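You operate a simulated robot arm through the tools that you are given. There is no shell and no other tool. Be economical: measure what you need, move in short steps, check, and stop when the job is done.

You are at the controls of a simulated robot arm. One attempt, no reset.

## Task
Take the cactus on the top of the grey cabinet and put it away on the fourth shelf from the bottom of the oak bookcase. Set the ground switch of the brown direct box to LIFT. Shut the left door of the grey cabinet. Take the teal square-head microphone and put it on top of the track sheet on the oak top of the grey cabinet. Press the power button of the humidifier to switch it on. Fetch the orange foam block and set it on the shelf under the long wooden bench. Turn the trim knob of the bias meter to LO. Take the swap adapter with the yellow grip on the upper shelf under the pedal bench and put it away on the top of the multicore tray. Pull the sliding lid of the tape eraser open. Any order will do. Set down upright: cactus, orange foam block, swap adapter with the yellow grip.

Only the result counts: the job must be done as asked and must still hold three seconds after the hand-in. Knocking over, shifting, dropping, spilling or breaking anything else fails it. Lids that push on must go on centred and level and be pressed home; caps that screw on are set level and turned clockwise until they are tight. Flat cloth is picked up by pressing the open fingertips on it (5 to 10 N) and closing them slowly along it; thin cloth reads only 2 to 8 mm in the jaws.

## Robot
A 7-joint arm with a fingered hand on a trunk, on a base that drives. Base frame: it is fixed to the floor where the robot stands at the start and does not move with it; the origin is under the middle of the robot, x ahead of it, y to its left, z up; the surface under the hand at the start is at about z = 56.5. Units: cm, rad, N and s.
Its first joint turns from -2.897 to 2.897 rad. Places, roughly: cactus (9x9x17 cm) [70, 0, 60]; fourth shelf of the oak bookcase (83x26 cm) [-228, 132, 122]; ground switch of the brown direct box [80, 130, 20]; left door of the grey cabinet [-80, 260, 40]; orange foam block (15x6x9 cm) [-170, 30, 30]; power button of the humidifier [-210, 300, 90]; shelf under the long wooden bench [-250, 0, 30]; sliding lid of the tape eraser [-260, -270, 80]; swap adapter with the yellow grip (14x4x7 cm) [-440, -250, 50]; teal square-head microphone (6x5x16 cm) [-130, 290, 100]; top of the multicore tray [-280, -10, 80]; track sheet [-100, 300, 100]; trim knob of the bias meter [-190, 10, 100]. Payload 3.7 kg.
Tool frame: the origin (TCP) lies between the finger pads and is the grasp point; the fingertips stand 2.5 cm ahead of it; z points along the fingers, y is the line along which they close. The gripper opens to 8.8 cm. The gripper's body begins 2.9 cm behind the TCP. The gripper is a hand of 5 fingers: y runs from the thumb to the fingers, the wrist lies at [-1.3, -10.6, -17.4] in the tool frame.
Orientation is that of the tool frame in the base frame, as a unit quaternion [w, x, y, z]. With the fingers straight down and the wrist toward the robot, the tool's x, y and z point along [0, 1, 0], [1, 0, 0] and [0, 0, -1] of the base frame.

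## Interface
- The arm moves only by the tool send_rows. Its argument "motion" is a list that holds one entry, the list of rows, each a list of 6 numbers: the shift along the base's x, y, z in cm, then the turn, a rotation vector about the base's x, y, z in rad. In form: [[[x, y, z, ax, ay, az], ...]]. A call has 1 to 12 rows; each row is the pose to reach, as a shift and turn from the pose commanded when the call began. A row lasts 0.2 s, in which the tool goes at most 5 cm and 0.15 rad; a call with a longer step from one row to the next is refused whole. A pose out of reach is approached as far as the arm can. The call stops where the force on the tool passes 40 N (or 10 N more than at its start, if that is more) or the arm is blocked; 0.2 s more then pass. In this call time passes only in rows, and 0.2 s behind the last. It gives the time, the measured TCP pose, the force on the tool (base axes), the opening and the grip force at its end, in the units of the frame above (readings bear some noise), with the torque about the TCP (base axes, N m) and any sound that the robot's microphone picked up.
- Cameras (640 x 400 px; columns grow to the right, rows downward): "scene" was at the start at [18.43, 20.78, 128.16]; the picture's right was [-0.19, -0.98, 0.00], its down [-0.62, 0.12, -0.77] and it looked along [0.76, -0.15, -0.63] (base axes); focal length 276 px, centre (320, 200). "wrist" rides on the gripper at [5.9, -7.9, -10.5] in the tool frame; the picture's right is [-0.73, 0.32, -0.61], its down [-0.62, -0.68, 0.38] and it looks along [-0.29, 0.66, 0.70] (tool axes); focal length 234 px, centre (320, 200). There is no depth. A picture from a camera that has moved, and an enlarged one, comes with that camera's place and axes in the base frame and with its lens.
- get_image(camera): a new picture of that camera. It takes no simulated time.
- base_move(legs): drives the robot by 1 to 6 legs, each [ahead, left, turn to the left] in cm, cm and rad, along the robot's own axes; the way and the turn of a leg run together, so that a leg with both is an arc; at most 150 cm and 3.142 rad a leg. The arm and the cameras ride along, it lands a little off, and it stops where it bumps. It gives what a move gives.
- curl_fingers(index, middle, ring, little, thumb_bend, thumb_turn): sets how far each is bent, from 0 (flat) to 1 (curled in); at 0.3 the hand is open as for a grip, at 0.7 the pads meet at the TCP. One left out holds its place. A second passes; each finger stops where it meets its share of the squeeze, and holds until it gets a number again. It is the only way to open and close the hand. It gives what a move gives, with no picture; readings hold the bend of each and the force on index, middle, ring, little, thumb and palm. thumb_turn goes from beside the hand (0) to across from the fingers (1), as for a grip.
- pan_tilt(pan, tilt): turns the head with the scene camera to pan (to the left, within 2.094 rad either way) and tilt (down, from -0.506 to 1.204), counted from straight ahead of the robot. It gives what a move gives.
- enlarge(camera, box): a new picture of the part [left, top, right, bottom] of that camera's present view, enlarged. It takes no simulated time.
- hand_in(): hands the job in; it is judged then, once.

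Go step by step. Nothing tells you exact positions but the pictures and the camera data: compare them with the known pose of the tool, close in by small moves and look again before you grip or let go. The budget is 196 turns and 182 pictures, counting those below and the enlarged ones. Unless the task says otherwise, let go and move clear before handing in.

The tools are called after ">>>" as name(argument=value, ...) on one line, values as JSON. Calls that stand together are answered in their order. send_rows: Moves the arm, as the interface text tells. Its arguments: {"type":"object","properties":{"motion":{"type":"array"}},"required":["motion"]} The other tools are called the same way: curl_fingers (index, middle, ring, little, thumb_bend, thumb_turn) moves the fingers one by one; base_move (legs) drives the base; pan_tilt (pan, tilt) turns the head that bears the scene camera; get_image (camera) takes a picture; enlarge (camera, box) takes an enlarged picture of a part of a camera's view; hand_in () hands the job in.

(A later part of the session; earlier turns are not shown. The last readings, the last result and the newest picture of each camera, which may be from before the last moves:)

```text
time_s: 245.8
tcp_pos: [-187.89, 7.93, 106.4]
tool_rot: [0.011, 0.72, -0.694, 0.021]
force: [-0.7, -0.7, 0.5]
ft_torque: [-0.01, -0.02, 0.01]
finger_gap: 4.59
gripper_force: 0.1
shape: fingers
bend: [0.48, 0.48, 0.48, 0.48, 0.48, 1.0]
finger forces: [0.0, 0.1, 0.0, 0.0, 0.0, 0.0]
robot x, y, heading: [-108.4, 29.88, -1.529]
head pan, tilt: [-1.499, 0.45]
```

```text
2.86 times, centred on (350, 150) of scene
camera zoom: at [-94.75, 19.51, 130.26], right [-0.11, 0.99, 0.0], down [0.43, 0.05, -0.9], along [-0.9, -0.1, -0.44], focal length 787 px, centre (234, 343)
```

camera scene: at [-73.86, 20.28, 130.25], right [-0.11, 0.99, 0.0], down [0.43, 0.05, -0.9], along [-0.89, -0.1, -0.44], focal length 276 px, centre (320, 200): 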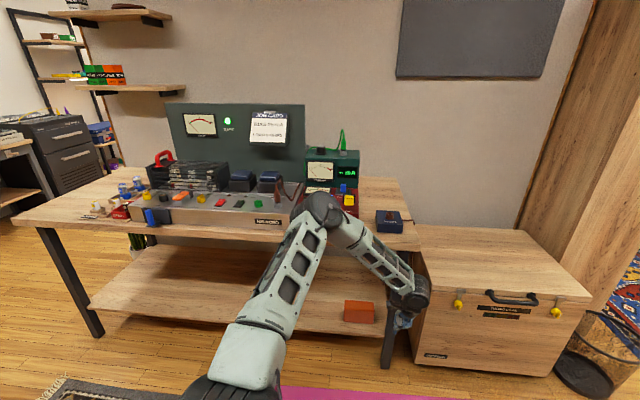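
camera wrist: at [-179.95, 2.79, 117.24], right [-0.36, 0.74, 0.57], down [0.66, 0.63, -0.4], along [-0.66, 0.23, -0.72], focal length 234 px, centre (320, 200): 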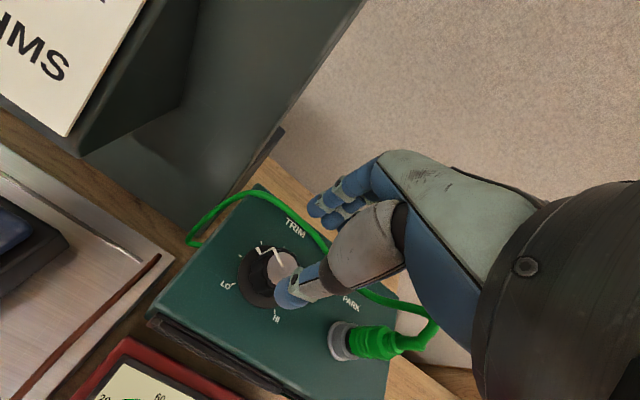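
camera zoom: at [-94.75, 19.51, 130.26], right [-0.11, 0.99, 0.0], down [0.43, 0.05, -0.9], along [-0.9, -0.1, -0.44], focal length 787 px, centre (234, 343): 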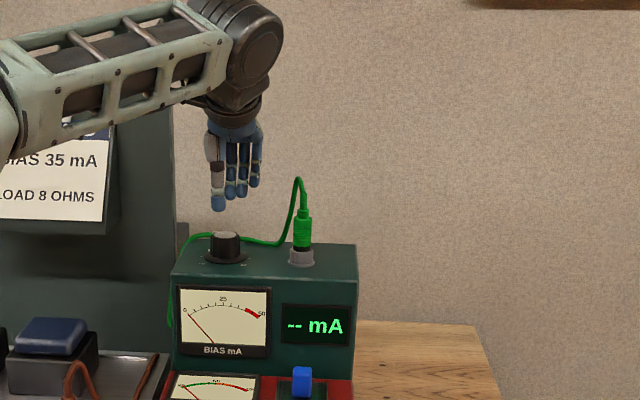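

Good alignment. I tuck ring and little away from the cable, descend over the knob and close.

>>> curl_fingers(ring=1.0, little=1.0)

>>> send_rows(motion=[[[0, 0, -3, 0, 0, 0], [0, 0, -5, 0, 0, 0], [0, 0, -6.4, 0, 0, 0]]])

>>> curl_fingers(index=0.65, middle=0.65, thumb_bend=0.65)

>>> enlarge(camera="wrist", box=[160, 100, 440, 300])

```text
time_s: 246.8
tcp_pos: [-187.92, 7.73, 106.47]
tool_rot: [0.011, 0.721, -0.693, 0.021]
force: [-0.7, 0.7, -0.8]
ft_torque: [0.0, -0.02, -0.01]
finger_gap: 4.6
gripper_force: 0.0
shape: fingers
bend: [0.48, 0.48, 1.0, 1.0, 0.48, 1.0]
finger forces: [0.0, 0.1, 0.0, 0.0, 0.0, 0.0]
robot x, y, heading: [-108.33, 29.71, -1.54]
head pan, tilt: [-1.499, 0.45]
```

```text
time_s: 247.7
tcp_pos: [-187.77, 7.93, 100.0]
tool_rot: [0.012, 0.721, -0.693, 0.02]
force: [-0.9, 0.7, 2.8]
ft_torque: [0.02, 0.11, -0.03]
finger_gap: 4.59
gripper_force: 2.1
shape: fingers
bend: [0.48, 0.48, 1.0, 1.0, 0.48, 1.0]
finger forces: [0.0, 4.0, 0.0, 0.0, 0.0, 0.0]
robot x, y, heading: [-108.44, 29.91, -1.535]
head pan, tilt: [-1.499, 0.45]
```

```text
time_s: 248.7
tcp_pos: [-187.65, 7.91, 100.02]
tool_rot: [0.011, 0.721, -0.693, 0.021]
force: [-2.7, -1.0, 6.7]
ft_torque: [0.05, 0.29, 0.05]
finger_gap: 2.65
gripper_force: 9.9
shape: fingers
bend: [0.59, 0.58, 1.0, 1.0, 0.56, 1.0]
finger forces: [3.1, 10.6, 0.0, 0.0, 6.4, 0.0]
robot x, y, heading: [-108.64, 30.09, -1.535]
head pan, tilt: [-1.499, 0.45]
```

```text
2.00 times, centred on (300, 200) of wrist
camera zoom: at [-179.75, 2.9, 110.79], right [-0.36, 0.74, 0.57], down [0.66, 0.63, -0.4], along [-0.66, 0.23, -0.72], focal length 468 px, centre (360, 200)
```

zoom: 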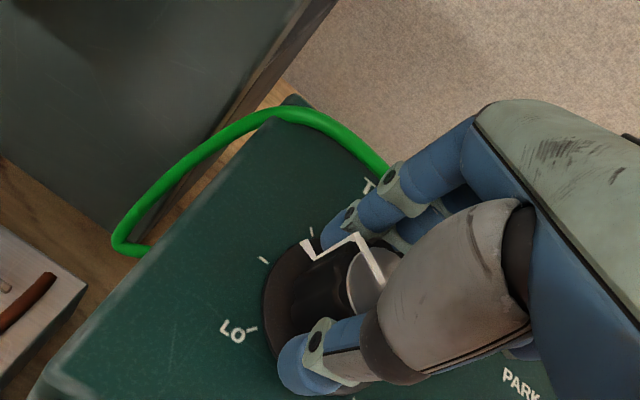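

Knob is gripped (2.65 cm). LO is about 65° counter-clockwise. I rotate the hand +0.6 rad about z and look.

>>> send_rows(motion=[[[0, 0, 0.2, 0, 0, 0.1], [0, 0, 0.2, 0, 0, 0.2], [0, 0, 0.2, 0, 0, 0.3], [0, 0, 0.2, 0, 0, 0.4], [0, 0, 0.2, 0, 0, 0.5], [0, 0, 0.2, 0, 0, 0.6]]])

>>> enlarge(camera="wrist", box=[160, 100, 440, 300])

```text
time_s: 250.1
tcp_pos: [-187.75, 7.9, 100.13]
tool_rot: [0.003, 0.894, -0.448, 0.023]
force: [6.4, 0.4, -8.8]
ft_torque: [-0.05, 0.04, -0.05]
finger_gap: 2.65
gripper_force: 7.0
shape: fingers
bend: [0.61, 0.62, 1.0, 1.0, 0.55, 0.99]
finger forces: [1.8, 2.3, 0.0, 0.0, 10.3, 0.0]
robot x, y, heading: [-108.51, 29.89, -1.533]
head pan, tilt: [-1.499, 0.45]
```

```text
2.00 times, centred on (300, 200) of wrist
camera zoom: at [-178.32, 8.18, 110.98], right [-0.72, 0.41, 0.57], down [0.19, 0.9, -0.4], along [-0.67, -0.18, -0.72], focal length 468 px, centre (360, 200)
```

zoom: 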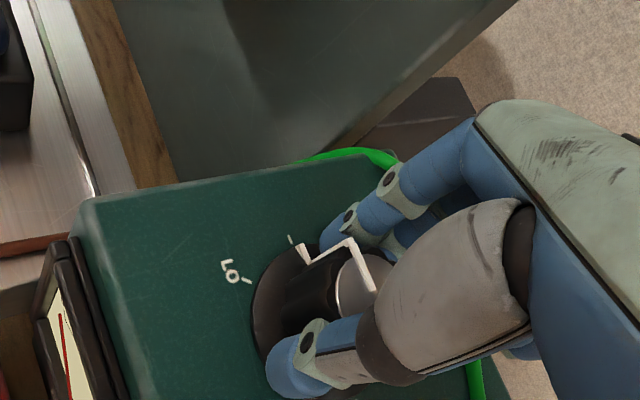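

The knob turns with the hand. The pointer is now one tick before LO; another ~0.55 rad.

>>> send_rows(motion=[[[0, 0, 0, 0, 0, 0.1], [0, 0, 0, 0, 0, 0.2], [0, 0, 0, 0, 0, 0.3], [0, 0, 0, 0, 0, 0.4], [0, 0, 0, 0, 0, 0.5]]])

>>> enlarge(camera="wrist", box=[160, 100, 440, 300])

```text
time_s: 251.2
tcp_pos: [-187.71, 7.82, 100.3]
tool_rot: [-0.002, 0.977, -0.214, 0.023]
force: [10.5, 2.8, -7.3]
ft_torque: [-0.12, -0.01, -0.07]
finger_gap: 2.71
gripper_force: 8.2
shape: fingers
bend: [0.61, 0.62, 1.0, 1.0, 0.54, 0.97]
finger forces: [2.3, 1.6, 0.1, 0.1, 12.3, 0.0]
robot x, y, heading: [-108.62, 30.03, -1.533]
head pan, tilt: [-1.499, 0.45]
```

```text
2.00 times, centred on (300, 200) of wrist
camera zoom: at [-179.57, 12.65, 111.01], right [-0.82, 0.01, 0.57], down [-0.26, 0.88, -0.4], along [-0.5, -0.48, -0.72], focal length 468 px, centre (360, 200)
```

zoom: 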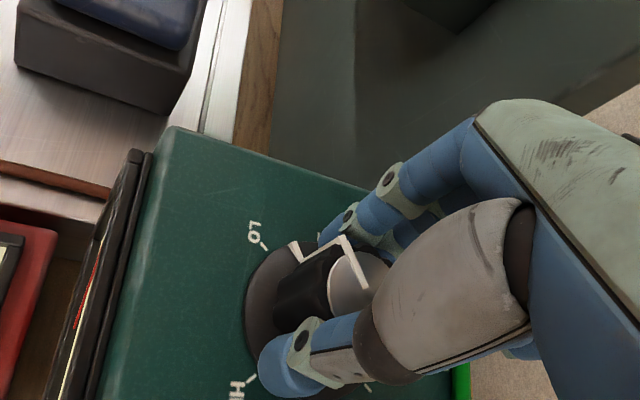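

>>> send_rows(motion=[[[0, 0, 0, 0, 0, 0.1], [0, 0, 0, 0, 0, 0.2], [0, 0, 0, 0, 0, 0.3], [0, 0, 0, 0, 0, 0.4]]])

>>> enlarge(camera="wrist", box=[160, 100, 440, 300])

```text
time_s: 252.2
tcp_pos: [-187.68, 7.8, 100.22]
tool_rot: [-0.006, 1.0, -0.016, 0.023]
force: [10.1, 4.4, -4.8]
ft_torque: [-0.12, 0.0, -0.22]
finger_gap: 2.71
gripper_force: 9.0
shape: fingers
bend: [0.6, 0.63, 1.0, 1.0, 0.55, 0.95]
finger forces: [3.1, 2.1, 0.0, 0.0, 12.8, 0.0]
robot x, y, heading: [-108.94, 30.07, -1.535]
head pan, tilt: [-1.499, 0.45]
```

```text
2.00 times, centred on (300, 200) of wrist
camera zoom: at [-182.06, 15.49, 111.02], right [-0.76, -0.31, 0.57], down [-0.58, 0.71, -0.4], along [-0.28, -0.64, -0.72], focal length 468 px, centre (360, 200)
```

zoom: 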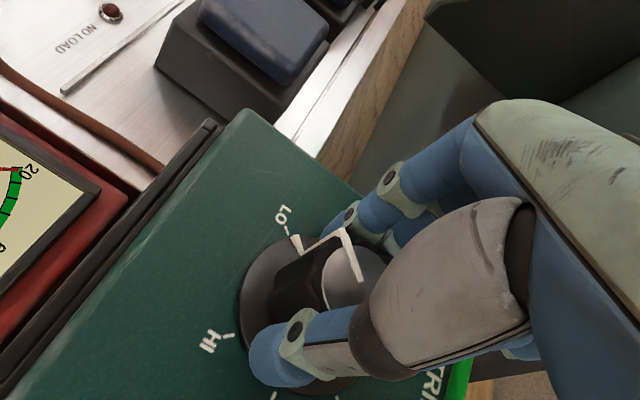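

Pointer is practically on LO; a small extra turn to make sure, then release.

>>> send_rows(motion=[[[0, 0, 0, 0, 0, 0.05], [0, 0, 0, 0, 0, 0.1]]])

>>> curl_fingers(index=0.48, middle=0.48, thumb_bend=0.48)

>>> send_rows(motion=[[[0, 0, 2, 0, 0, 0], [0, 0, 5, 0, 0, 0], [0, 0, 9, 0, 0, 0], [0, 0, 13, 0, 0, 0]]])

>>> get_image(camera="wrist")

```text
time_s: 252.8
tcp_pos: [-187.73, 7.83, 100.05]
tool_rot: [-0.008, 0.999, 0.035, 0.022]
force: [10.4, 5.7, -4.0]
ft_torque: [-0.08, 0.07, -0.31]
finger_gap: 2.72
gripper_force: 10.3
shape: fingers
bend: [0.6, 0.63, 1.0, 1.0, 0.56, 0.94]
finger forces: [3.3, 2.3, 0.0, 0.0, 14.6, 0.1]
robot x, y, heading: [-108.75, 29.71, -1.53]
head pan, tilt: [-1.499, 0.45]
```

```text
time_s: 253.8
tcp_pos: [-187.71, 7.73, 100.17]
tool_rot: [-0.007, 0.999, 0.034, 0.023]
force: [-0.3, 0.4, 0.8]
ft_torque: [0.0, -0.03, -0.02]
finger_gap: 4.59
gripper_force: 0.0
shape: fingers
bend: [0.48, 0.48, 1.0, 1.0, 0.48, 1.0]
finger forces: [0.0, 0.1, 0.1, 0.0, 0.1, 0.0]
robot x, y, heading: [-108.59, 29.87, -1.53]
head pan, tilt: [-1.499, 0.45]
```

```text
time_s: 254.8
tcp_pos: [-187.72, 7.81, 106.2]
tool_rot: [-0.008, 0.999, 0.033, 0.022]
force: [-0.4, 0.3, 0.0]
ft_torque: [0.0, -0.03, -0.03]
finger_gap: 4.6
gripper_force: 0.1
shape: fingers
bend: [0.48, 0.48, 1.0, 1.0, 0.48, 1.0]
finger forces: [0.1, 0.1, 0.1, 0.0, 0.0, 0.0]
out of reach, approached as far as the arm can: row 3, 4
robot x, y, heading: [-108.28, 29.52, -1.535]
head pan, tilt: [-1.499, 0.45]
```

```text
56 pictures are left
camera wrist: at [-182.94, 15.96, 116.98], right [-0.73, -0.38, 0.57], down [-0.65, 0.64, -0.4], along [-0.21, -0.66, -0.72], focal length 234 px, centre (320, 200)
```

wrist: 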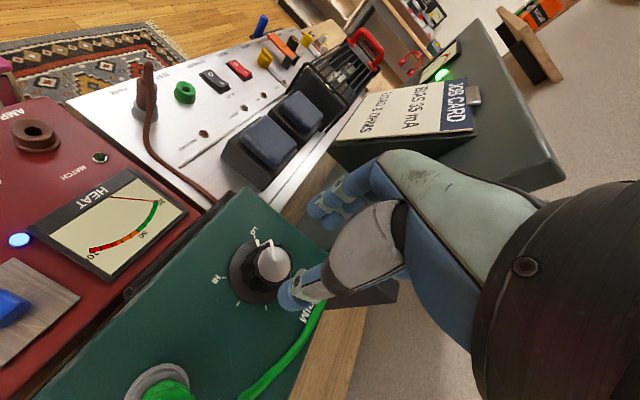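

Knob points at LO. I rotate the hand back while rising and retreating from the bench, and zoom on the knob to verify.

>>> enlarge(camera="wrist", box=[200, 210, 320, 310])

>>> send_rows(motion=[[[0, 0, 0.5, 0, 0, -0.14], [0, 0, 2, 0, 0, -0.28], [0, 0, 4, 0, 0, -0.42], [0, 0, 6, 0, 0, -0.56], [1, 0, 8, 0, 0, -0.7], [2, 0, 10, 0, 0, -0.84], [4, 0, 12, 0, 0, -0.98], [6, 0, 14, 0, 0, -1.12], [9, 0, 15, 0, 0, -1.26], [13, 2, 15, 0, 0, -1.4], [17, 4, 15, 0, 0, -1.54], [21, 6, 15, 0, 0, -1.64]]])

```text
4.00 times, centred on (260, 260) of wrist
camera zoom: at [-182.94, 15.96, 116.98], right [-0.73, -0.38, 0.57], down [-0.65, 0.64, -0.4], along [-0.21, -0.66, -0.72], focal length 937 px, centre (560, -40)
```

zoom: 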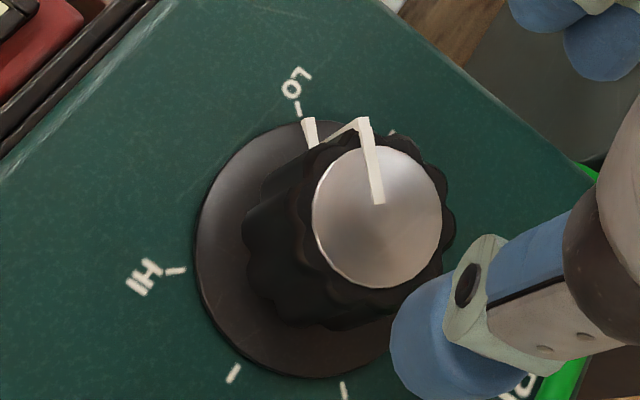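

```text
time_s: 257.4
tcp_pos: [-166.63, 13.86, 121.02]
tool_rot: [-0.011, -0.706, 0.708, -0.021]
force: [0.9, -0.2, -0.1]
ft_torque: [0.01, 0.0, 0.0]
finger_gap: 4.58
gripper_force: 0.1
shape: fingers
bend: [0.48, 0.48, 1.0, 1.0, 0.48, 1.0]
finger forces: [0.0, 0.0, 0.0, 0.0, 0.0, 0.0]
robot x, y, heading: [-108.83, 30.09, -1.535]
head pan, tilt: [-1.499, 0.45]
```

Knob set to LO. Now the foam: I open the hand, drive away from the bench, and lower the arm in front of the shelf level.

>>> curl_fingers(index=0.3, middle=0.3, ring=0.3, little=0.3, thumb_bend=0.3)

>>> base_move(legs=[[0, 43, 0]])

>>> send_rows(motion=[[[-3, 3, -2, 0, 0, 0], [-6, 6, -4, 0, 0, 0], [-9, 9, -6, 0, 0, 0], [-12, 12, -8, 0, 0, 0], [-14, 14.5, -11, 0, 0, 0], [-14, 14.5, -15.5, 0, 0, 0], [-14, 14.5, -20, 0, 0, 0], [-14, 14.5, -24.5, 0, 0, 0], [-14, 14.5, -29, 0, 0, 0], [-14, 14.5, -33.5, 0, 0, 0], [-14, 14.5, -38, 0, 0, 0], [-14, 14.5, -42.5, 0, 0, 0]]])

>>> send_rows(motion=[[[0, 0, -4.5, 0, 0, 0], [0, 0, -9, 0, 0, 0], [0, 0, -13.5, 0, 0, 0], [0, 0, -18, 0, 0, 0], [0, 0, -22.5, 0, 0, 0], [0, 0, -27, 0, 0, 0], [0, 0, -31, 0, 0, 0], [0, 0, -34, 0, 0, 0]]])

>>> get_image(camera="wrist")

>>> get_image(camera="scene")

```text
time_s: 258.4
tcp_pos: [-166.62, 13.85, 121.13]
tool_rot: [-0.011, -0.707, 0.707, -0.021]
force: [0.2, -0.4, 0.4]
ft_torque: [0.02, 0.0, 0.01]
finger_gap: 8.38
gripper_force: 0.0
shape: fingers
bend: [0.3, 0.3, 0.3, 0.3, 0.3, 1.0]
finger forces: [0.1, 0.0, 0.0, 0.0, 0.1, 0.0]
robot x, y, heading: [-108.51, 29.76, -1.531]
head pan, tilt: [-1.499, 0.45]
```

```text
time_s: 261.1
tcp_pos: [-123.64, 15.45, 121.04]
tool_rot: [-0.011, -0.707, 0.707, -0.021]
force: [0.0, 0.8, -0.1]
ft_torque: [-0.01, 0.01, -0.01]
finger_gap: 8.39
gripper_force: 0.2
shape: fingers
bend: [0.3, 0.3, 0.3, 0.3, 0.3, 1.0]
finger forces: [0.0, 0.1, 0.0, 0.1, 0.1, 0.0]
robot x, y, heading: [-64.98, 31.11, -1.533]
head pan, tilt: [-1.499, 0.45]
```

```text
time_s: 263.7
tcp_pos: [-137.76, 29.96, 78.46]
tool_rot: [-0.011, -0.707, 0.707, -0.02]
force: [0.1, -0.3, -0.2]
ft_torque: [0.03, -0.01, -0.01]
finger_gap: 8.42
gripper_force: 0.1
shape: fingers
bend: [0.3, 0.3, 0.3, 0.3, 0.3, 1.0]
finger forces: [0.0, 0.0, 0.1, 0.0, 0.0, 0.0]
robot x, y, heading: [-65.76, 31.65, -1.535]
head pan, tilt: [-1.499, 0.45]
```

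```text
time_s: 265.5
tcp_pos: [-137.52, 29.56, 44.84]
tool_rot: [0.011, 0.707, -0.707, 0.021]
force: [0.1, -0.1, -0.2]
ft_torque: [-0.03, 0.01, -0.02]
finger_gap: 8.44
gripper_force: 0.0
shape: fingers
bend: [0.3, 0.3, 0.3, 0.3, 0.3, 1.0]
finger forces: [0.0, 0.0, 0.0, 0.1, 0.1, 0.0]
robot x, y, heading: [-65.67, 31.53, -1.536]
head pan, tilt: [-1.499, 0.45]
```

```text
54 pictures are left
camera wrist: at [-129.77, 24.26, 55.65], right [-0.33, 0.75, 0.57], down [0.69, 0.61, -0.4], along [-0.65, 0.26, -0.72], focal length 234 px, centre (320, 200)
```

wrist: 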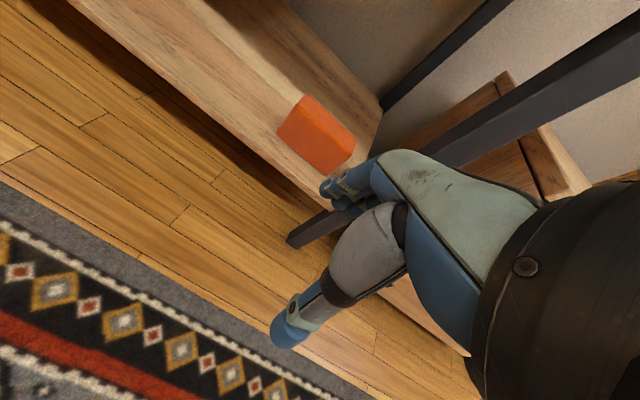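

```text
53 pictures are left
camera scene: at [-51.7, 21.13, 130.26], right [-0.11, 0.99, 0.0], down [0.43, 0.05, -0.9], along [-0.89, -0.1, -0.44], focal length 276 px, centre (320, 200)
```

scene: 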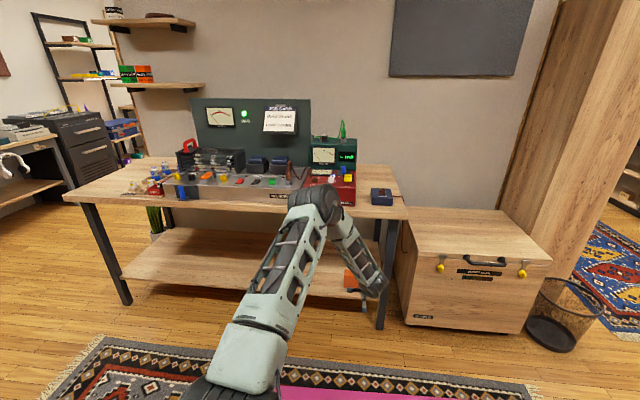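

>>> enlarge(camera="wrist", box=[240, 70, 400, 200])

>>> enlarge(camera="scene", box=[320, 240, 420, 330])

```text
3.08 times, centred on (320, 135) of wrist
camera zoom: at [-129.77, 24.26, 55.65], right [-0.33, 0.75, 0.57], down [0.69, 0.61, -0.4], along [-0.65, 0.26, -0.72], focal length 720 px, centre (320, 400)
```

zoom: 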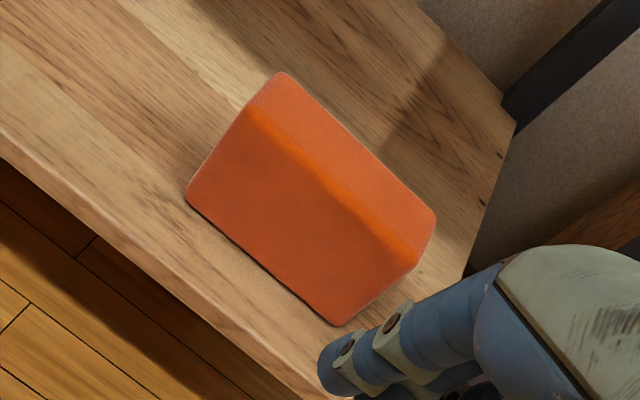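

```text
4.44 times, centred on (370, 285) of scene
camera zoom: at [-51.7, 21.13, 130.26], right [-0.11, 0.99, 0.0], down [0.43, 0.05, -0.9], along [-0.89, -0.1, -0.44], focal length 1224 px, centre (98, -178)
```

zoom: 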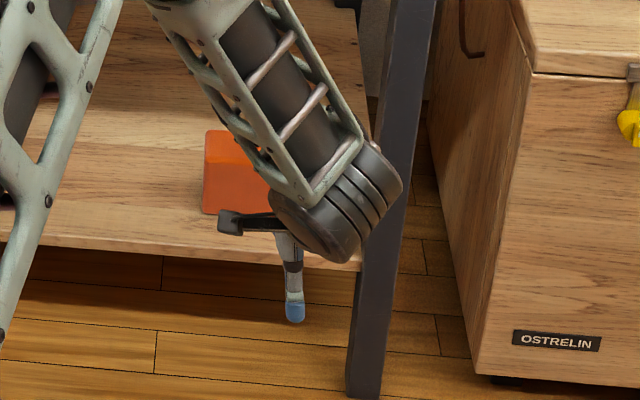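

Recomputing, the shelf lies lower (z≈18–20) with the block's front near x≈-170. I tilt the hand back, lower in the open, then edge in sideways and look.

>>> send_rows(motion=[[[0, 0, -2, 0, -0.12, 0], [0, 0, -4, 0, -0.24, 0], [0, 0, -6, 0, -0.35, 0], [0, 0, -9, 0, -0.35, 0], [0, 0, -12, 0, -0.35, 0]]])

>>> base_move(legs=[[0, -16, 0]])

>>> get_image(camera="wrist")

>>> get_image(camera="scene")

```text
time_s: 266.7
tcp_pos: [-137.54, 29.95, 32.55]
tool_rot: [0.112, -0.692, 0.698, -0.143]
force: [0.1, -0.4, -0.1]
ft_torque: [0.02, 0.0, -0.02]
finger_gap: 8.4
gripper_force: 0.0
shape: fingers
bend: [0.3, 0.3, 0.3, 0.3, 0.3, 1.0]
finger forces: [0.0, 0.1, 0.0, 0.1, 0.0, 0.0]
robot x, y, heading: [-65.87, 31.52, -1.531]
head pan, tilt: [-1.499, 0.45]
```

```text
time_s: 268.1
tcp_pos: [-153.58, 29.18, 32.58]
tool_rot: [0.112, -0.693, 0.698, -0.143]
force: [0.2, 0.8, 1.2]
ft_torque: [-0.03, 0.02, 0.0]
finger_gap: 8.43
gripper_force: 0.1
shape: fingers
bend: [0.3, 0.3, 0.3, 0.3, 0.3, 1.0]
finger forces: [0.0, 0.0, 0.0, 0.1, 0.1, 0.1]
robot x, y, heading: [-81.36, 30.78, -1.536]
head pan, tilt: [-1.499, 0.45]
```

```text
50 pictures are left
camera wrist: at [-150.03, 23.75, 45.38], right [-0.51, 0.75, 0.42], down [0.78, 0.61, -0.14], along [-0.36, 0.26, -0.9], focal length 234 px, centre (320, 200)
```

wrist: 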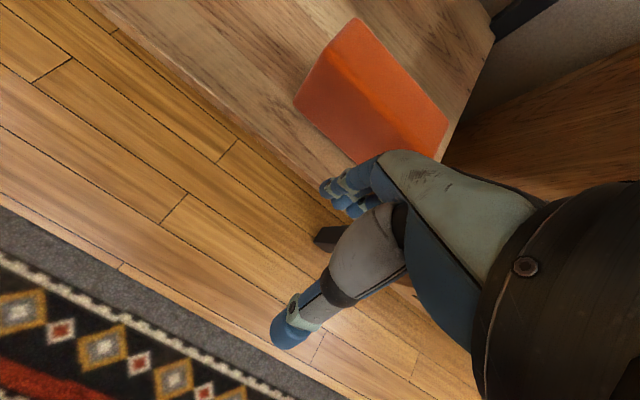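

```text
49 pictures are left
camera scene: at [-67.74, 20.53, 130.26], right [-0.11, 0.99, 0.0], down [0.43, 0.05, -0.9], along [-0.89, -0.1, -0.44], focal length 276 px, centre (320, 200)
```

scene: 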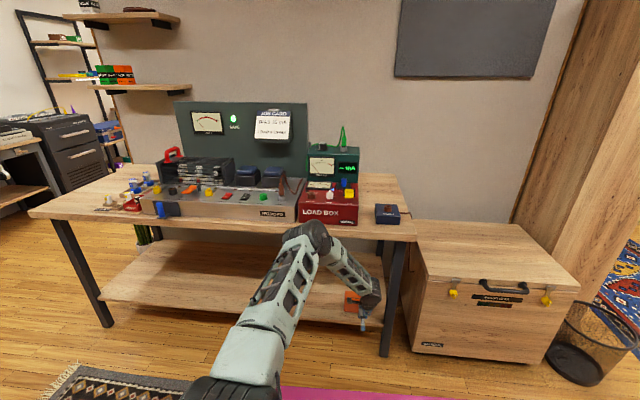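

Block now fixed: x −166…−171.5, y 22…36, shelf z≈22.5, top ≈31.5. I rise 3.3 cm, strafe in 15 cm to straddle it, and check.

>>> send_rows(motion=[[[0, 0, 1.7, 0, 0, 0], [0, 0, 3.4, 0, 0, 0]]])

>>> base_move(legs=[[0, -15, 0]])

>>> get_image(camera="wrist")

>>> enlarge(camera="scene", box=[260, 180, 460, 360])

```text
time_s: 268.7
tcp_pos: [-153.54, 29.2, 35.97]
tool_rot: [0.112, -0.693, 0.698, -0.143]
force: [0.1, -0.4, -0.1]
ft_torque: [-0.02, 0.01, 0.0]
finger_gap: 8.39
gripper_force: 0.0
shape: fingers
bend: [0.3, 0.3, 0.3, 0.3, 0.3, 1.0]
finger forces: [0.0, 0.1, 0.0, 0.1, 0.1, 0.0]
robot x, y, heading: [-81.54, 30.71, -1.531]
head pan, tilt: [-1.499, 0.45]
```

```text
time_s: 269.8
tcp_pos: [-159.39, 28.99, 35.1]
tool_rot: [0.119, -0.685, 0.702, -0.155]
force: [-0.2, 0.4, 0.1]
ft_torque: [0.0, -0.01, -0.01]
finger_gap: 8.42
gripper_force: 0.1
shape: fingers
bend: [0.3, 0.3, 0.3, 0.3, 0.3, 1.0]
finger forces: [0.0, 0.1, 0.0, 0.0, 0.1, 0.0]
robot x, y, heading: [-89.26, 30.35, -1.531]
head pan, tilt: [-1.499, 0.45]
stopped in leg 1: the robot was blocked; the commanded pose is now the measured one
```

```text
48 pictures are left
camera wrist: at [-156.33, 23.56, 48.06], right [-0.51, 0.76, 0.4], down [0.8, 0.59, -0.12], along [-0.33, 0.26, -0.91], focal length 234 px, centre (320, 200)
```

wrist: 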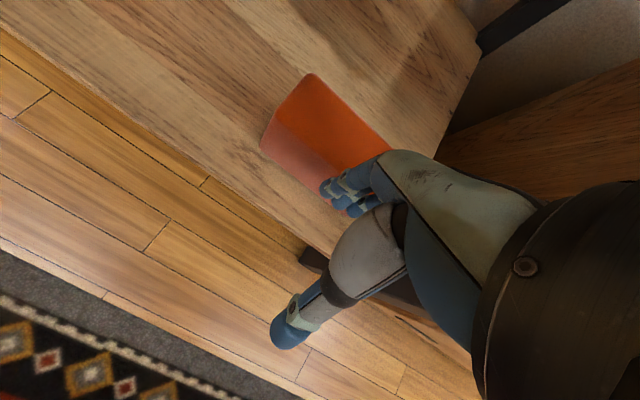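

```text
2.22 times, centred on (360, 270) of scene
camera zoom: at [-75.46, 20.19, 130.25], right [-0.11, 0.99, 0.0], down [0.43, 0.05, -0.9], along [-0.89, -0.1, -0.43], focal length 612 px, centre (231, 44)
```

zoom: 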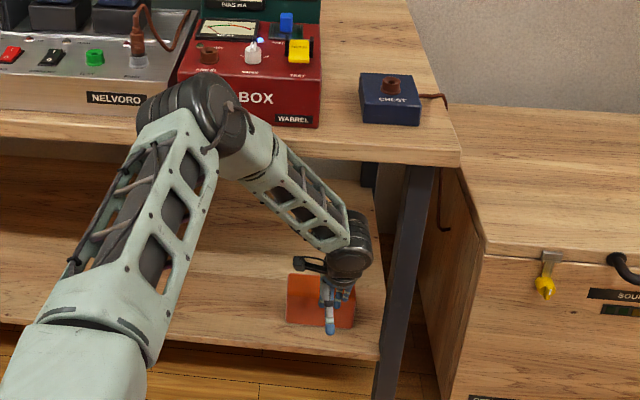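

The forearm met the bench edge. I back off 5 cm and instead extend the arm (shallower forearm) over the block.

>>> base_move(legs=[[0, 6, 0]])

>>> send_rows(motion=[[[-2, 0, 0.3, 0, 0, 0], [-5, 0, 0.7, 0, 0, 0], [-8, 0, 1, 0, 0, 0], [-11, 0, 1, 0, 0, 0], [-14, 0, 1, 0, 0, 0], [-15.3, 0, 1, 0, 0, 0]]])

>>> get_image(camera="wrist")

>>> enlarge(camera="scene", box=[260, 180, 460, 360])

```text
time_s: 270.8
tcp_pos: [-153.72, 29.06, 35.12]
tool_rot: [0.119, -0.687, 0.7, -0.155]
force: [0.1, -0.1, -0.7]
ft_torque: [-0.05, -0.01, 0.02]
finger_gap: 8.44
gripper_force: 0.0
shape: fingers
bend: [0.3, 0.3, 0.3, 0.3, 0.3, 1.0]
finger forces: [0.0, 0.0, 0.0, 0.0, 0.0, 0.1]
robot x, y, heading: [-83.21, 30.49, -1.528]
head pan, tilt: [-1.499, 0.45]
```

```text
time_s: 272.2
tcp_pos: [-169.19, 28.85, 35.92]
tool_rot: [0.119, -0.686, 0.701, -0.156]
force: [0.4, 0.3, 0.6]
ft_torque: [-0.01, 0.02, 0.01]
finger_gap: 8.45
gripper_force: 0.0
shape: fingers
bend: [0.3, 0.3, 0.3, 0.3, 0.3, 1.0]
finger forces: [0.0, 0.0, 0.0, 0.0, 0.0, 0.2]
robot x, y, heading: [-83.22, 30.44, -1.527]
head pan, tilt: [-1.499, 0.45]
```

```text
46 pictures are left
camera wrist: at [-166.03, 23.64, 48.97], right [-0.51, 0.76, 0.4], down [0.79, 0.6, -0.12], along [-0.33, 0.26, -0.91], focal length 234 px, centre (320, 200)
```

wrist: 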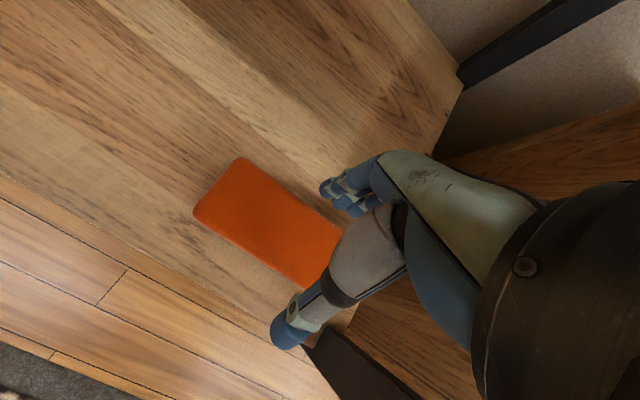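

```text
2.22 times, centred on (360, 270) of scene
camera zoom: at [-69.54, 20.48, 130.26], right [-0.11, 0.99, 0.0], down [0.43, 0.05, -0.9], along [-0.89, -0.1, -0.44], focal length 612 px, centre (231, 44)
```

zoom: 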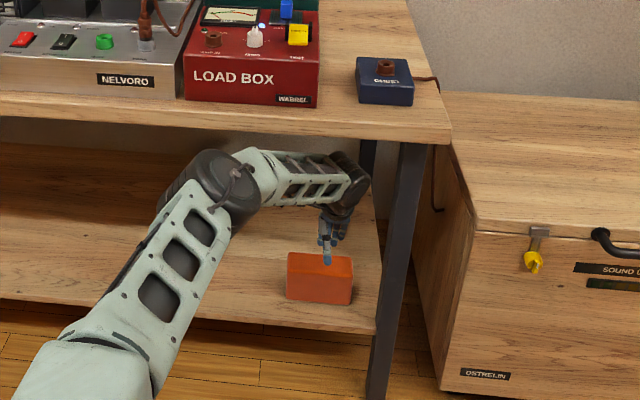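

The forearm now fits under the bench top and the hand straddles the block (centre x≈-168.7). I descend and close.

>>> send_rows(motion=[[[0.3, 0.3, -2, 0, 0, 0], [0.3, 0.3, -4, 0, 0, 0], [0.3, 0.3, -6, 0, 0, 0], [0.3, 0.3, -8, 0, 0, 0]]])

>>> curl_fingers(index=0.6, middle=0.6, ring=0.6, little=0.6, thumb_bend=0.6)

>>> get_image(camera="wrist")

```text
time_s: 273.2
tcp_pos: [-168.86, 29.3, 28.29]
tool_rot: [0.119, -0.687, 0.7, -0.154]
force: [1.8, 0.5, 10.1]
ft_torque: [0.03, -0.17, 0.04]
finger_gap: 8.99
gripper_force: 4.9
shape: fingers
bend: [0.3, 0.3, 0.3, 0.3, 0.27, 1.0]
finger forces: [0.0, 0.0, 0.0, 1.6, 8.5, 0.0]
robot x, y, heading: [-83.32, 30.61, -1.522]
head pan, tilt: [-1.499, 0.45]
```

```text
time_s: 274.2
tcp_pos: [-168.77, 29.24, 28.46]
tool_rot: [0.119, -0.687, 0.7, -0.154]
force: [-4.4, -2.3, 24.4]
ft_torque: [-0.09, 0.98, 0.73]
finger_gap: 8.01
gripper_force: 46.2
shape: fingers
bend: [0.37, 0.41, 0.41, 0.47, 0.4, 0.98]
finger forces: [10.1, 9.3, 9.8, 12.7, 50.5, 0.0]
robot x, y, heading: [-83.38, 30.59, -1.528]
head pan, tilt: [-1.499, 0.45]
```

```text
44 pictures are left
camera wrist: at [-165.59, 23.9, 41.27], right [-0.51, 0.76, 0.41], down [0.79, 0.6, -0.13], along [-0.34, 0.26, -0.91], focal length 234 px, centre (320, 200)
```

wrist: 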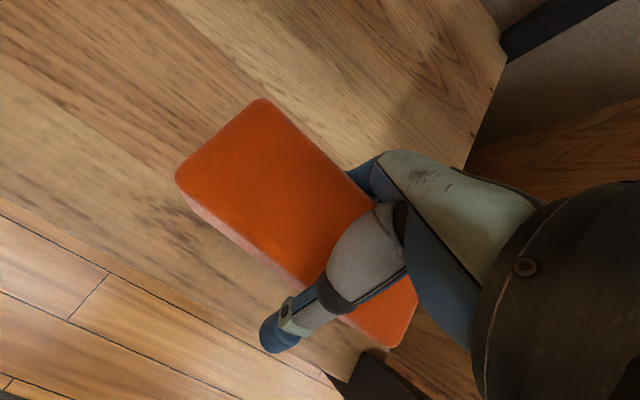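

Block gripped. I lift slightly and check it comes along.

>>> send_rows(motion=[[[0, 0, 1.5, 0, 0, 0], [0, 0, 3, 0, 0, 0], [0, 0, 4.5, 0, 0, 0]]])

>>> enlarge(camera="scene", box=[300, 200, 440, 340])

```text
time_s: 275.0
tcp_pos: [-168.67, 29.26, 32.43]
tool_rot: [0.118, -0.685, 0.701, -0.156]
force: [0.1, -0.2, -0.1]
ft_torque: [0.04, 0.01, -0.02]
finger_gap: 6.4
gripper_force: 26.1
shape: fingers
bend: [0.41, 0.47, 0.49, 0.53, 0.49, 0.98]
finger forces: [12.2, 3.5, 3.7, 5.1, 26.5, 0.0]
robot x, y, heading: [-83.27, 30.62, -1.525]
head pan, tilt: [-1.499, 0.45]
```

```text
2.86 times, centred on (370, 270) of scene
camera zoom: at [-69.54, 20.48, 130.26], right [-0.11, 0.99, 0.0], down [0.43, 0.05, -0.9], along [-0.89, -0.1, -0.44], focal length 787 px, centre (177, 0)
```

zoom: 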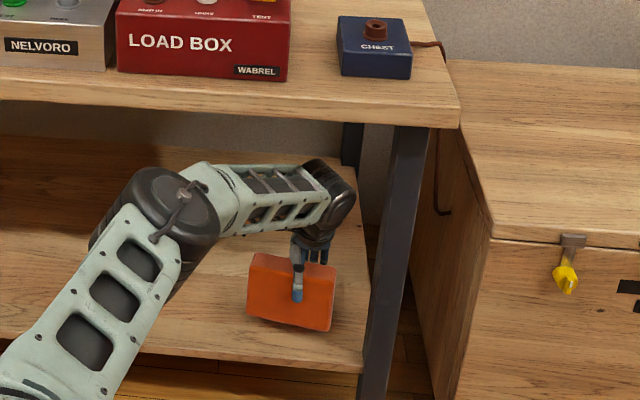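

Block is held. I draw it out from under the bench and raise it in the open.

>>> send_rows(motion=[[[1, 0, 1.5, 0, 0, 0], [3, 0, 3, 0, 0, 0], [6.5, 0, 3.5, 0, 0, 0], [10, 0, 3.5, 0, 0, 0], [13, 0, 3.5, 0, 0, 0], [15.5, 0, 3.5, 0, 0, 0]]])

>>> base_move(legs=[[0, 28, 0]])

>>> send_rows(motion=[[[0, 0, 4.5, 0, 0.04, 0], [0, 0, 9, 0, 0.08, 0], [0, 0, 13.5, 0, 0.12, 0], [0, 0, 18, 0, 0.16, 0], [0, 0, 22.5, 0, 0.2, 0], [0, 0, 27, 0, 0.24, 0], [0, 0, 31, 0, 0.28, 0], [0, 0, 35, 0, 0.32, 0]]])

>>> get_image(camera="scene")

```text
time_s: 276.4
tcp_pos: [-153.18, 29.2, 36.07]
tool_rot: [0.119, -0.687, 0.7, -0.155]
force: [1.3, 0.1, -1.2]
ft_torque: [0.04, 0.02, 0.01]
finger_gap: 6.43
gripper_force: 24.9
shape: fingers
bend: [0.41, 0.47, 0.49, 0.53, 0.49, 0.98]
finger forces: [12.2, 3.5, 3.4, 5.2, 26.0, 0.0]
robot x, y, heading: [-83.58, 31.04, -1.524]
head pan, tilt: [-1.499, 0.45]
```

```text
time_s: 278.3
tcp_pos: [-125.86, 30.68, 36.13]
tool_rot: [0.119, -0.685, 0.702, -0.155]
force: [-0.2, -0.4, 0.0]
ft_torque: [0.05, -0.02, 0.0]
finger_gap: 6.43
gripper_force: 24.3
shape: fingers
bend: [0.41, 0.47, 0.49, 0.53, 0.49, 0.98]
finger forces: [12.0, 3.5, 3.6, 5.1, 26.1, 0.0]
robot x, y, heading: [-55.86, 31.72, -1.532]
head pan, tilt: [-1.499, 0.45]
```

```text
time_s: 280.1
tcp_pos: [-125.96, 30.58, 71.43]
tool_rot: [0.006, -0.702, 0.711, -0.043]
force: [0.4, 0.3, 0.1]
ft_torque: [-0.01, -0.01, -0.02]
finger_gap: 6.39
gripper_force: 25.1
shape: fingers
bend: [0.41, 0.47, 0.49, 0.53, 0.5, 0.98]
finger forces: [12.3, 3.4, 3.6, 5.0, 25.9, 0.0]
robot x, y, heading: [-56.0, 31.68, -1.529]
head pan, tilt: [-1.499, 0.45]
```

```text
42 pictures are left
camera scene: at [-42.24, 21.56, 130.26], right [-0.11, 0.99, 0.0], down [0.43, 0.05, -0.9], along [-0.89, -0.1, -0.44], focal length 276 px, centre (320, 200)
```

scene: 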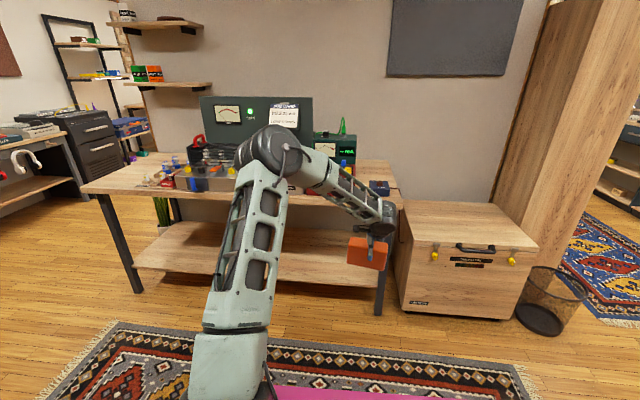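

I take the south route: drive south past the bench and look west.

>>> base_move(legs=[[150, 0, 0], [15, 0, 0]])

>>> pan_tilt(pan=-1.2, tilt=0.35)

>>> get_image(camera="scene")

```text
time_s: 288.6
tcp_pos: [-120.61, -134.29, 71.29]
tool_rot: [0.006, -0.697, 0.716, -0.043]
force: [-0.7, -0.7, -0.7]
ft_torque: [0.01, 0.01, 0.0]
finger_gap: 6.39
gripper_force: 24.8
shape: fingers
bend: [0.41, 0.47, 0.49, 0.53, 0.5, 0.98]
finger forces: [12.3, 3.5, 3.4, 5.0, 25.8, 0.0]
robot x, y, heading: [-50.65, -134.06, -1.541]
head pan, tilt: [-1.499, 0.45]
```

```text
time_s: 289.4
tcp_pos: [-120.79, -134.28, 71.38]
tool_rot: [0.006, -0.696, 0.716, -0.044]
force: [0.4, -0.1, -0.2]
ft_torque: [-0.03, 0.0, -0.03]
finger_gap: 6.38
gripper_force: 25.6
shape: fingers
bend: [0.41, 0.47, 0.49, 0.53, 0.5, 0.98]
finger forces: [12.3, 3.4, 3.4, 5.2, 25.9, 0.0]
robot x, y, heading: [-50.61, -134.09, -1.544]
head pan, tilt: [-1.201, 0.351]
```

```text
41 pictures are left
camera scene: at [-36.42, -147.0, 131.18], right [-0.39, 0.92, 0.0], down [0.32, 0.13, -0.94], along [-0.87, -0.36, -0.34], focal length 276 px, centre (320, 200)
```

scene: 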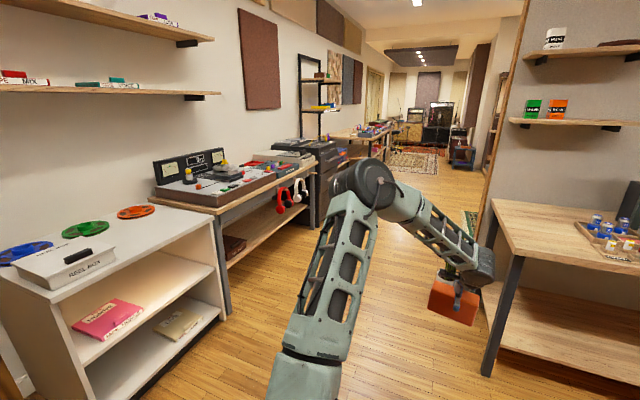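

The corridor runs west between the south benches (front y≈-250) and this bench (end y≈-109). I move to y≈-183 and strafe west.

>>> base_move(legs=[[47, 0, 0], [0, -150, 0]])

>>> pan_tilt(pan=-1.6, tilt=0.4)

>>> get_image(camera="scene")

```text
time_s: 299.3
tcp_pos: [-270.31, -185.32, 71.35]
tool_rot: [0.006, -0.693, 0.72, -0.044]
force: [-0.2, 0.3, -0.4]
ft_torque: [0.02, -0.05, 0.01]
finger_gap: 6.36
gripper_force: 25.4
shape: fingers
bend: [0.41, 0.47, 0.49, 0.53, 0.5, 0.98]
finger forces: [12.3, 3.3, 3.4, 5.0, 25.9, 0.1]
robot x, y, heading: [-200.4, -185.56, -1.556]
head pan, tilt: [-1.201, 0.351]
```

```text
time_s: 300.1
tcp_pos: [-270.38, -185.37, 71.38]
tool_rot: [0.005, -0.693, 0.72, -0.044]
force: [0.3, 0.4, -0.5]
ft_torque: [-0.02, -0.02, 0.01]
finger_gap: 6.36
gripper_force: 24.9
shape: fingers
bend: [0.41, 0.47, 0.49, 0.53, 0.5, 0.98]
finger forces: [12.2, 3.3, 3.4, 5.1, 25.9, 0.0]
robot x, y, heading: [-200.52, -185.74, -1.554]
head pan, tilt: [-1.6, 0.4]
```

```text
40 pictures are left
camera scene: at [-186.91, -195.27, 130.73], right [0.01, 1.0, 0.0], down [0.39, 0.0, -0.92], along [-0.92, 0.01, -0.39], focal length 276 px, centre (320, 200)
```

scene: 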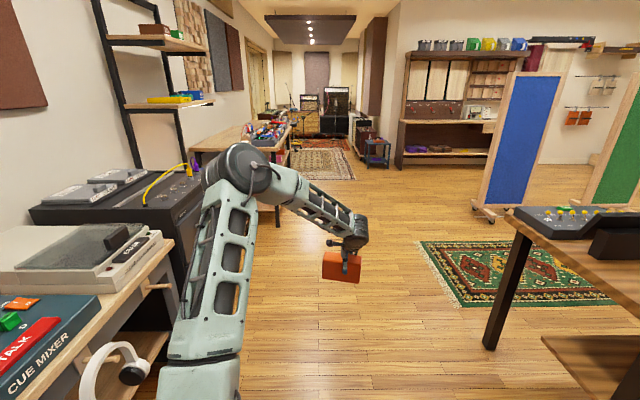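

I continue west past the west bench (its SW leg at ≈[-291,-103]), then turn to face north with the arm toward the bench.

>>> base_move(legs=[[0, -150, 0], [-30, -27, 0], [0, 0, -3.14], [110, 0, 0]])

>>> pan_tilt(pan=-1.5, tilt=0.5)

>>> get_image(camera="scene")

```text
time_s: 319.8
tcp_pos: [-302.53, -109.13, 71.67]
tool_rot: [-0.039, 0.753, 0.657, -0.007]
force: [3.5, -7.0, -1.8]
ft_torque: [0.22, 0.16, -0.24]
finger_gap: 5.97
gripper_force: 16.5
shape: fingers
bend: [0.41, 0.49, 0.52, 0.56, 0.49, 0.99]
finger forces: [12.5, 2.6, 1.7, 3.1, 13.5, 0.0]
robot x, y, heading: [-372.13, -103.01, 1.52]
head pan, tilt: [-1.6, 0.4]
stopped in leg 4: the force on the tool passed its limit at 110 N (the readings are from after the stop); the commanded pose is now the measured one
```

```text
time_s: 320.5
tcp_pos: [-302.6, -109.12, 71.64]
tool_rot: [-0.038, 0.752, 0.658, -0.007]
force: [3.0, -10.5, -2.9]
ft_torque: [0.38, 0.14, -0.36]
finger_gap: 5.96
gripper_force: 18.5
shape: fingers
bend: [0.41, 0.49, 0.52, 0.56, 0.49, 0.99]
finger forces: [16.4, 2.6, 1.6, 3.1, 13.5, 0.0]
robot x, y, heading: [-372.08, -102.48, 1.522]
head pan, tilt: [-1.499, 0.499]
```

```text
39 pictures are left
camera scene: at [-384.82, -91.32, 129.82], right [0.02, -1.0, 0.0], down [-0.48, -0.01, -0.88], along [0.88, 0.02, -0.48], focal length 276 px, centre (320, 200)
```

scene: 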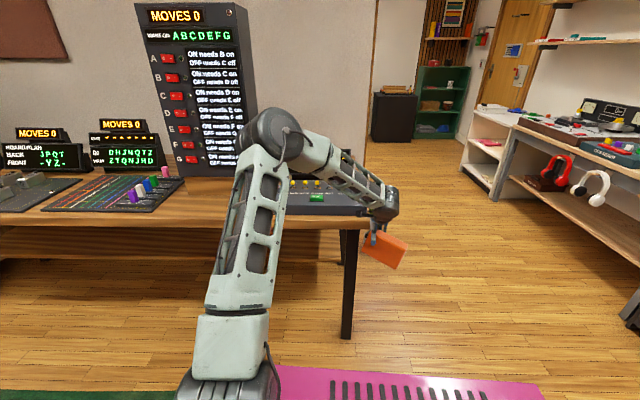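

The block brushed the bench corner. I back off, move further from the bench, then go north and look at the shelf.

>>> base_move(legs=[[-14, 0, 0.05], [0, 26, 0], [75, 0, 0]])

>>> pan_tilt(pan=-1.4, tilt=0.6)

>>> get_image(camera="scene")

>>> get_image(camera="wrist")

```text
time_s: 327.0
tcp_pos: [-327.7, -45.6, 71.62]
tool_rot: [-0.039, 0.74, 0.671, -0.008]
force: [0.1, -0.3, -0.3]
ft_torque: [0.01, -0.01, -0.02]
finger_gap: 5.93
gripper_force: 13.4
shape: fingers
bend: [0.42, 0.49, 0.52, 0.56, 0.49, 0.99]
finger forces: [5.9, 2.6, 1.6, 3.1, 13.4, 0.0]
robot x, y, heading: [-397.04, -41.73, 1.549]
head pan, tilt: [-1.499, 0.499]
```

```text
time_s: 327.6
tcp_pos: [-327.75, -45.69, 71.6]
tool_rot: [-0.039, 0.74, 0.671, -0.007]
force: [0.0, 0.3, -0.7]
ft_torque: [0.02, 0.01, -0.01]
finger_gap: 5.92
gripper_force: 13.5
shape: fingers
bend: [0.42, 0.49, 0.52, 0.56, 0.49, 0.99]
finger forces: [5.9, 2.5, 1.6, 3.1, 13.5, 0.1]
robot x, y, heading: [-397.65, -41.46, 1.555]
head pan, tilt: [-1.4, 0.6]
```

```text
38 pictures are left
camera scene: at [-410.97, -29.76, 128.91], right [0.15, -0.99, 0.0], down [-0.56, -0.08, -0.83], along [0.82, 0.12, -0.56], focal length 276 px, centre (320, 200)
```

scene: 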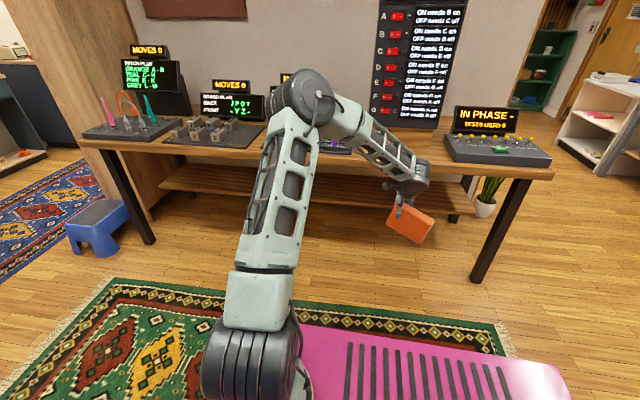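

```text
37 pictures are left
camera wrist: at [-334.32, -39.44, 82.79], right [0.29, -0.78, 0.55], down [-0.76, -0.54, -0.36], along [0.58, -0.32, -0.75], focal length 234 px, centre (320, 200)
```

wrist: 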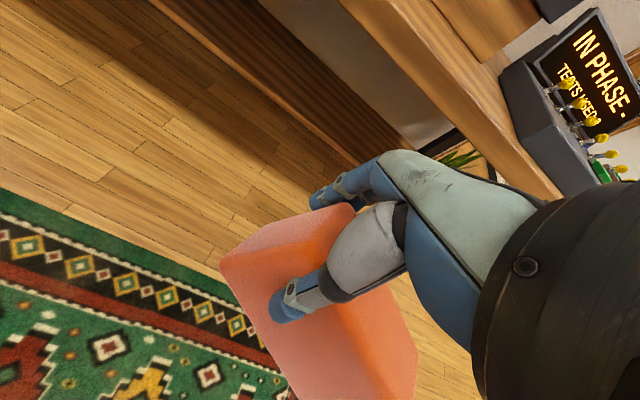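

The bench's lower shelf is recessed (front ≈ x −257). I need a flat, extended arm under the bench top (edge ≈ x −303). I tilt, lower and extend the arm in the open first.

>>> send_rows(motion=[[[0, 0, -4, 0, 0.06, 0.02], [0, 0, -8, 0, 0.12, 0.04], [0, 0, -12, 0, 0.18, 0.06], [0, 0, -16, 0, 0.24, 0.08], [0, 0, -20, 0, 0.31, 0.1], [1, 0, -24, 0, 0.31, 0.1], [3, 0, -28, 0, 0.31, 0.1], [7, 0, -30, 0, 0.31, 0.1], [11, 0, -30, 0, 0.31, 0.1], [15, 0, -30, 0, 0.31, 0.1], [17, 0, -30, 0, 0.31, 0.1]]])

>>> base_move(legs=[[0, -18, 0]])

>>> get_image(camera="wrist")

>>> get_image(camera="scene")

```text
time_s: 330.0
tcp_pos: [-310.7, -45.56, 41.57]
tool_rot: [-0.141, 0.697, 0.692, -0.123]
force: [-0.4, -0.1, -0.9]
ft_torque: [-0.02, -0.02, -0.02]
finger_gap: 5.91
gripper_force: 13.4
shape: fingers
bend: [0.42, 0.49, 0.52, 0.56, 0.49, 0.99]
finger forces: [5.9, 2.5, 1.6, 3.1, 12.7, 0.0]
robot x, y, heading: [-397.24, -41.8, 1.554]
head pan, tilt: [-1.4, 0.6]
```

```text
time_s: 331.6
tcp_pos: [-292.56, -45.7, 41.48]
tool_rot: [-0.141, 0.696, 0.693, -0.124]
force: [0.6, -0.1, -1.3]
ft_torque: [0.02, -0.02, 0.03]
finger_gap: 5.85
gripper_force: 12.9
shape: fingers
bend: [0.42, 0.49, 0.52, 0.56, 0.49, 0.99]
finger forces: [5.8, 2.4, 1.6, 3.0, 12.6, 0.0]
robot x, y, heading: [-379.17, -41.7, 1.552]
head pan, tilt: [-1.4, 0.6]
```

```text
36 pictures are left
camera wrist: at [-295.96, -40.12, 54.32], right [0.52, -0.74, 0.43], down [-0.78, -0.61, -0.12], along [0.35, -0.27, -0.9], focal length 234 px, centre (320, 200)
```

wrist: 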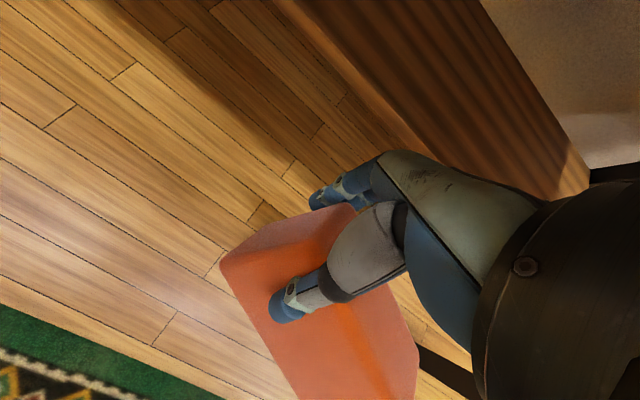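

```text
35 pictures are left
camera scene: at [-392.75, -30.13, 128.9], right [0.15, -0.99, 0.0], down [-0.56, -0.09, -0.82], along [0.82, 0.13, -0.57], focal length 276 px, centre (320, 200)
```

scene: 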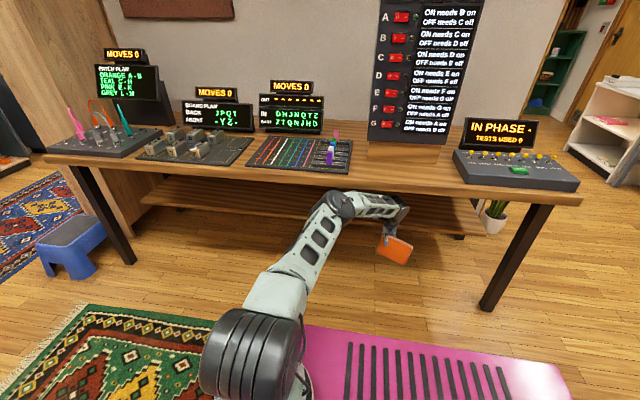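

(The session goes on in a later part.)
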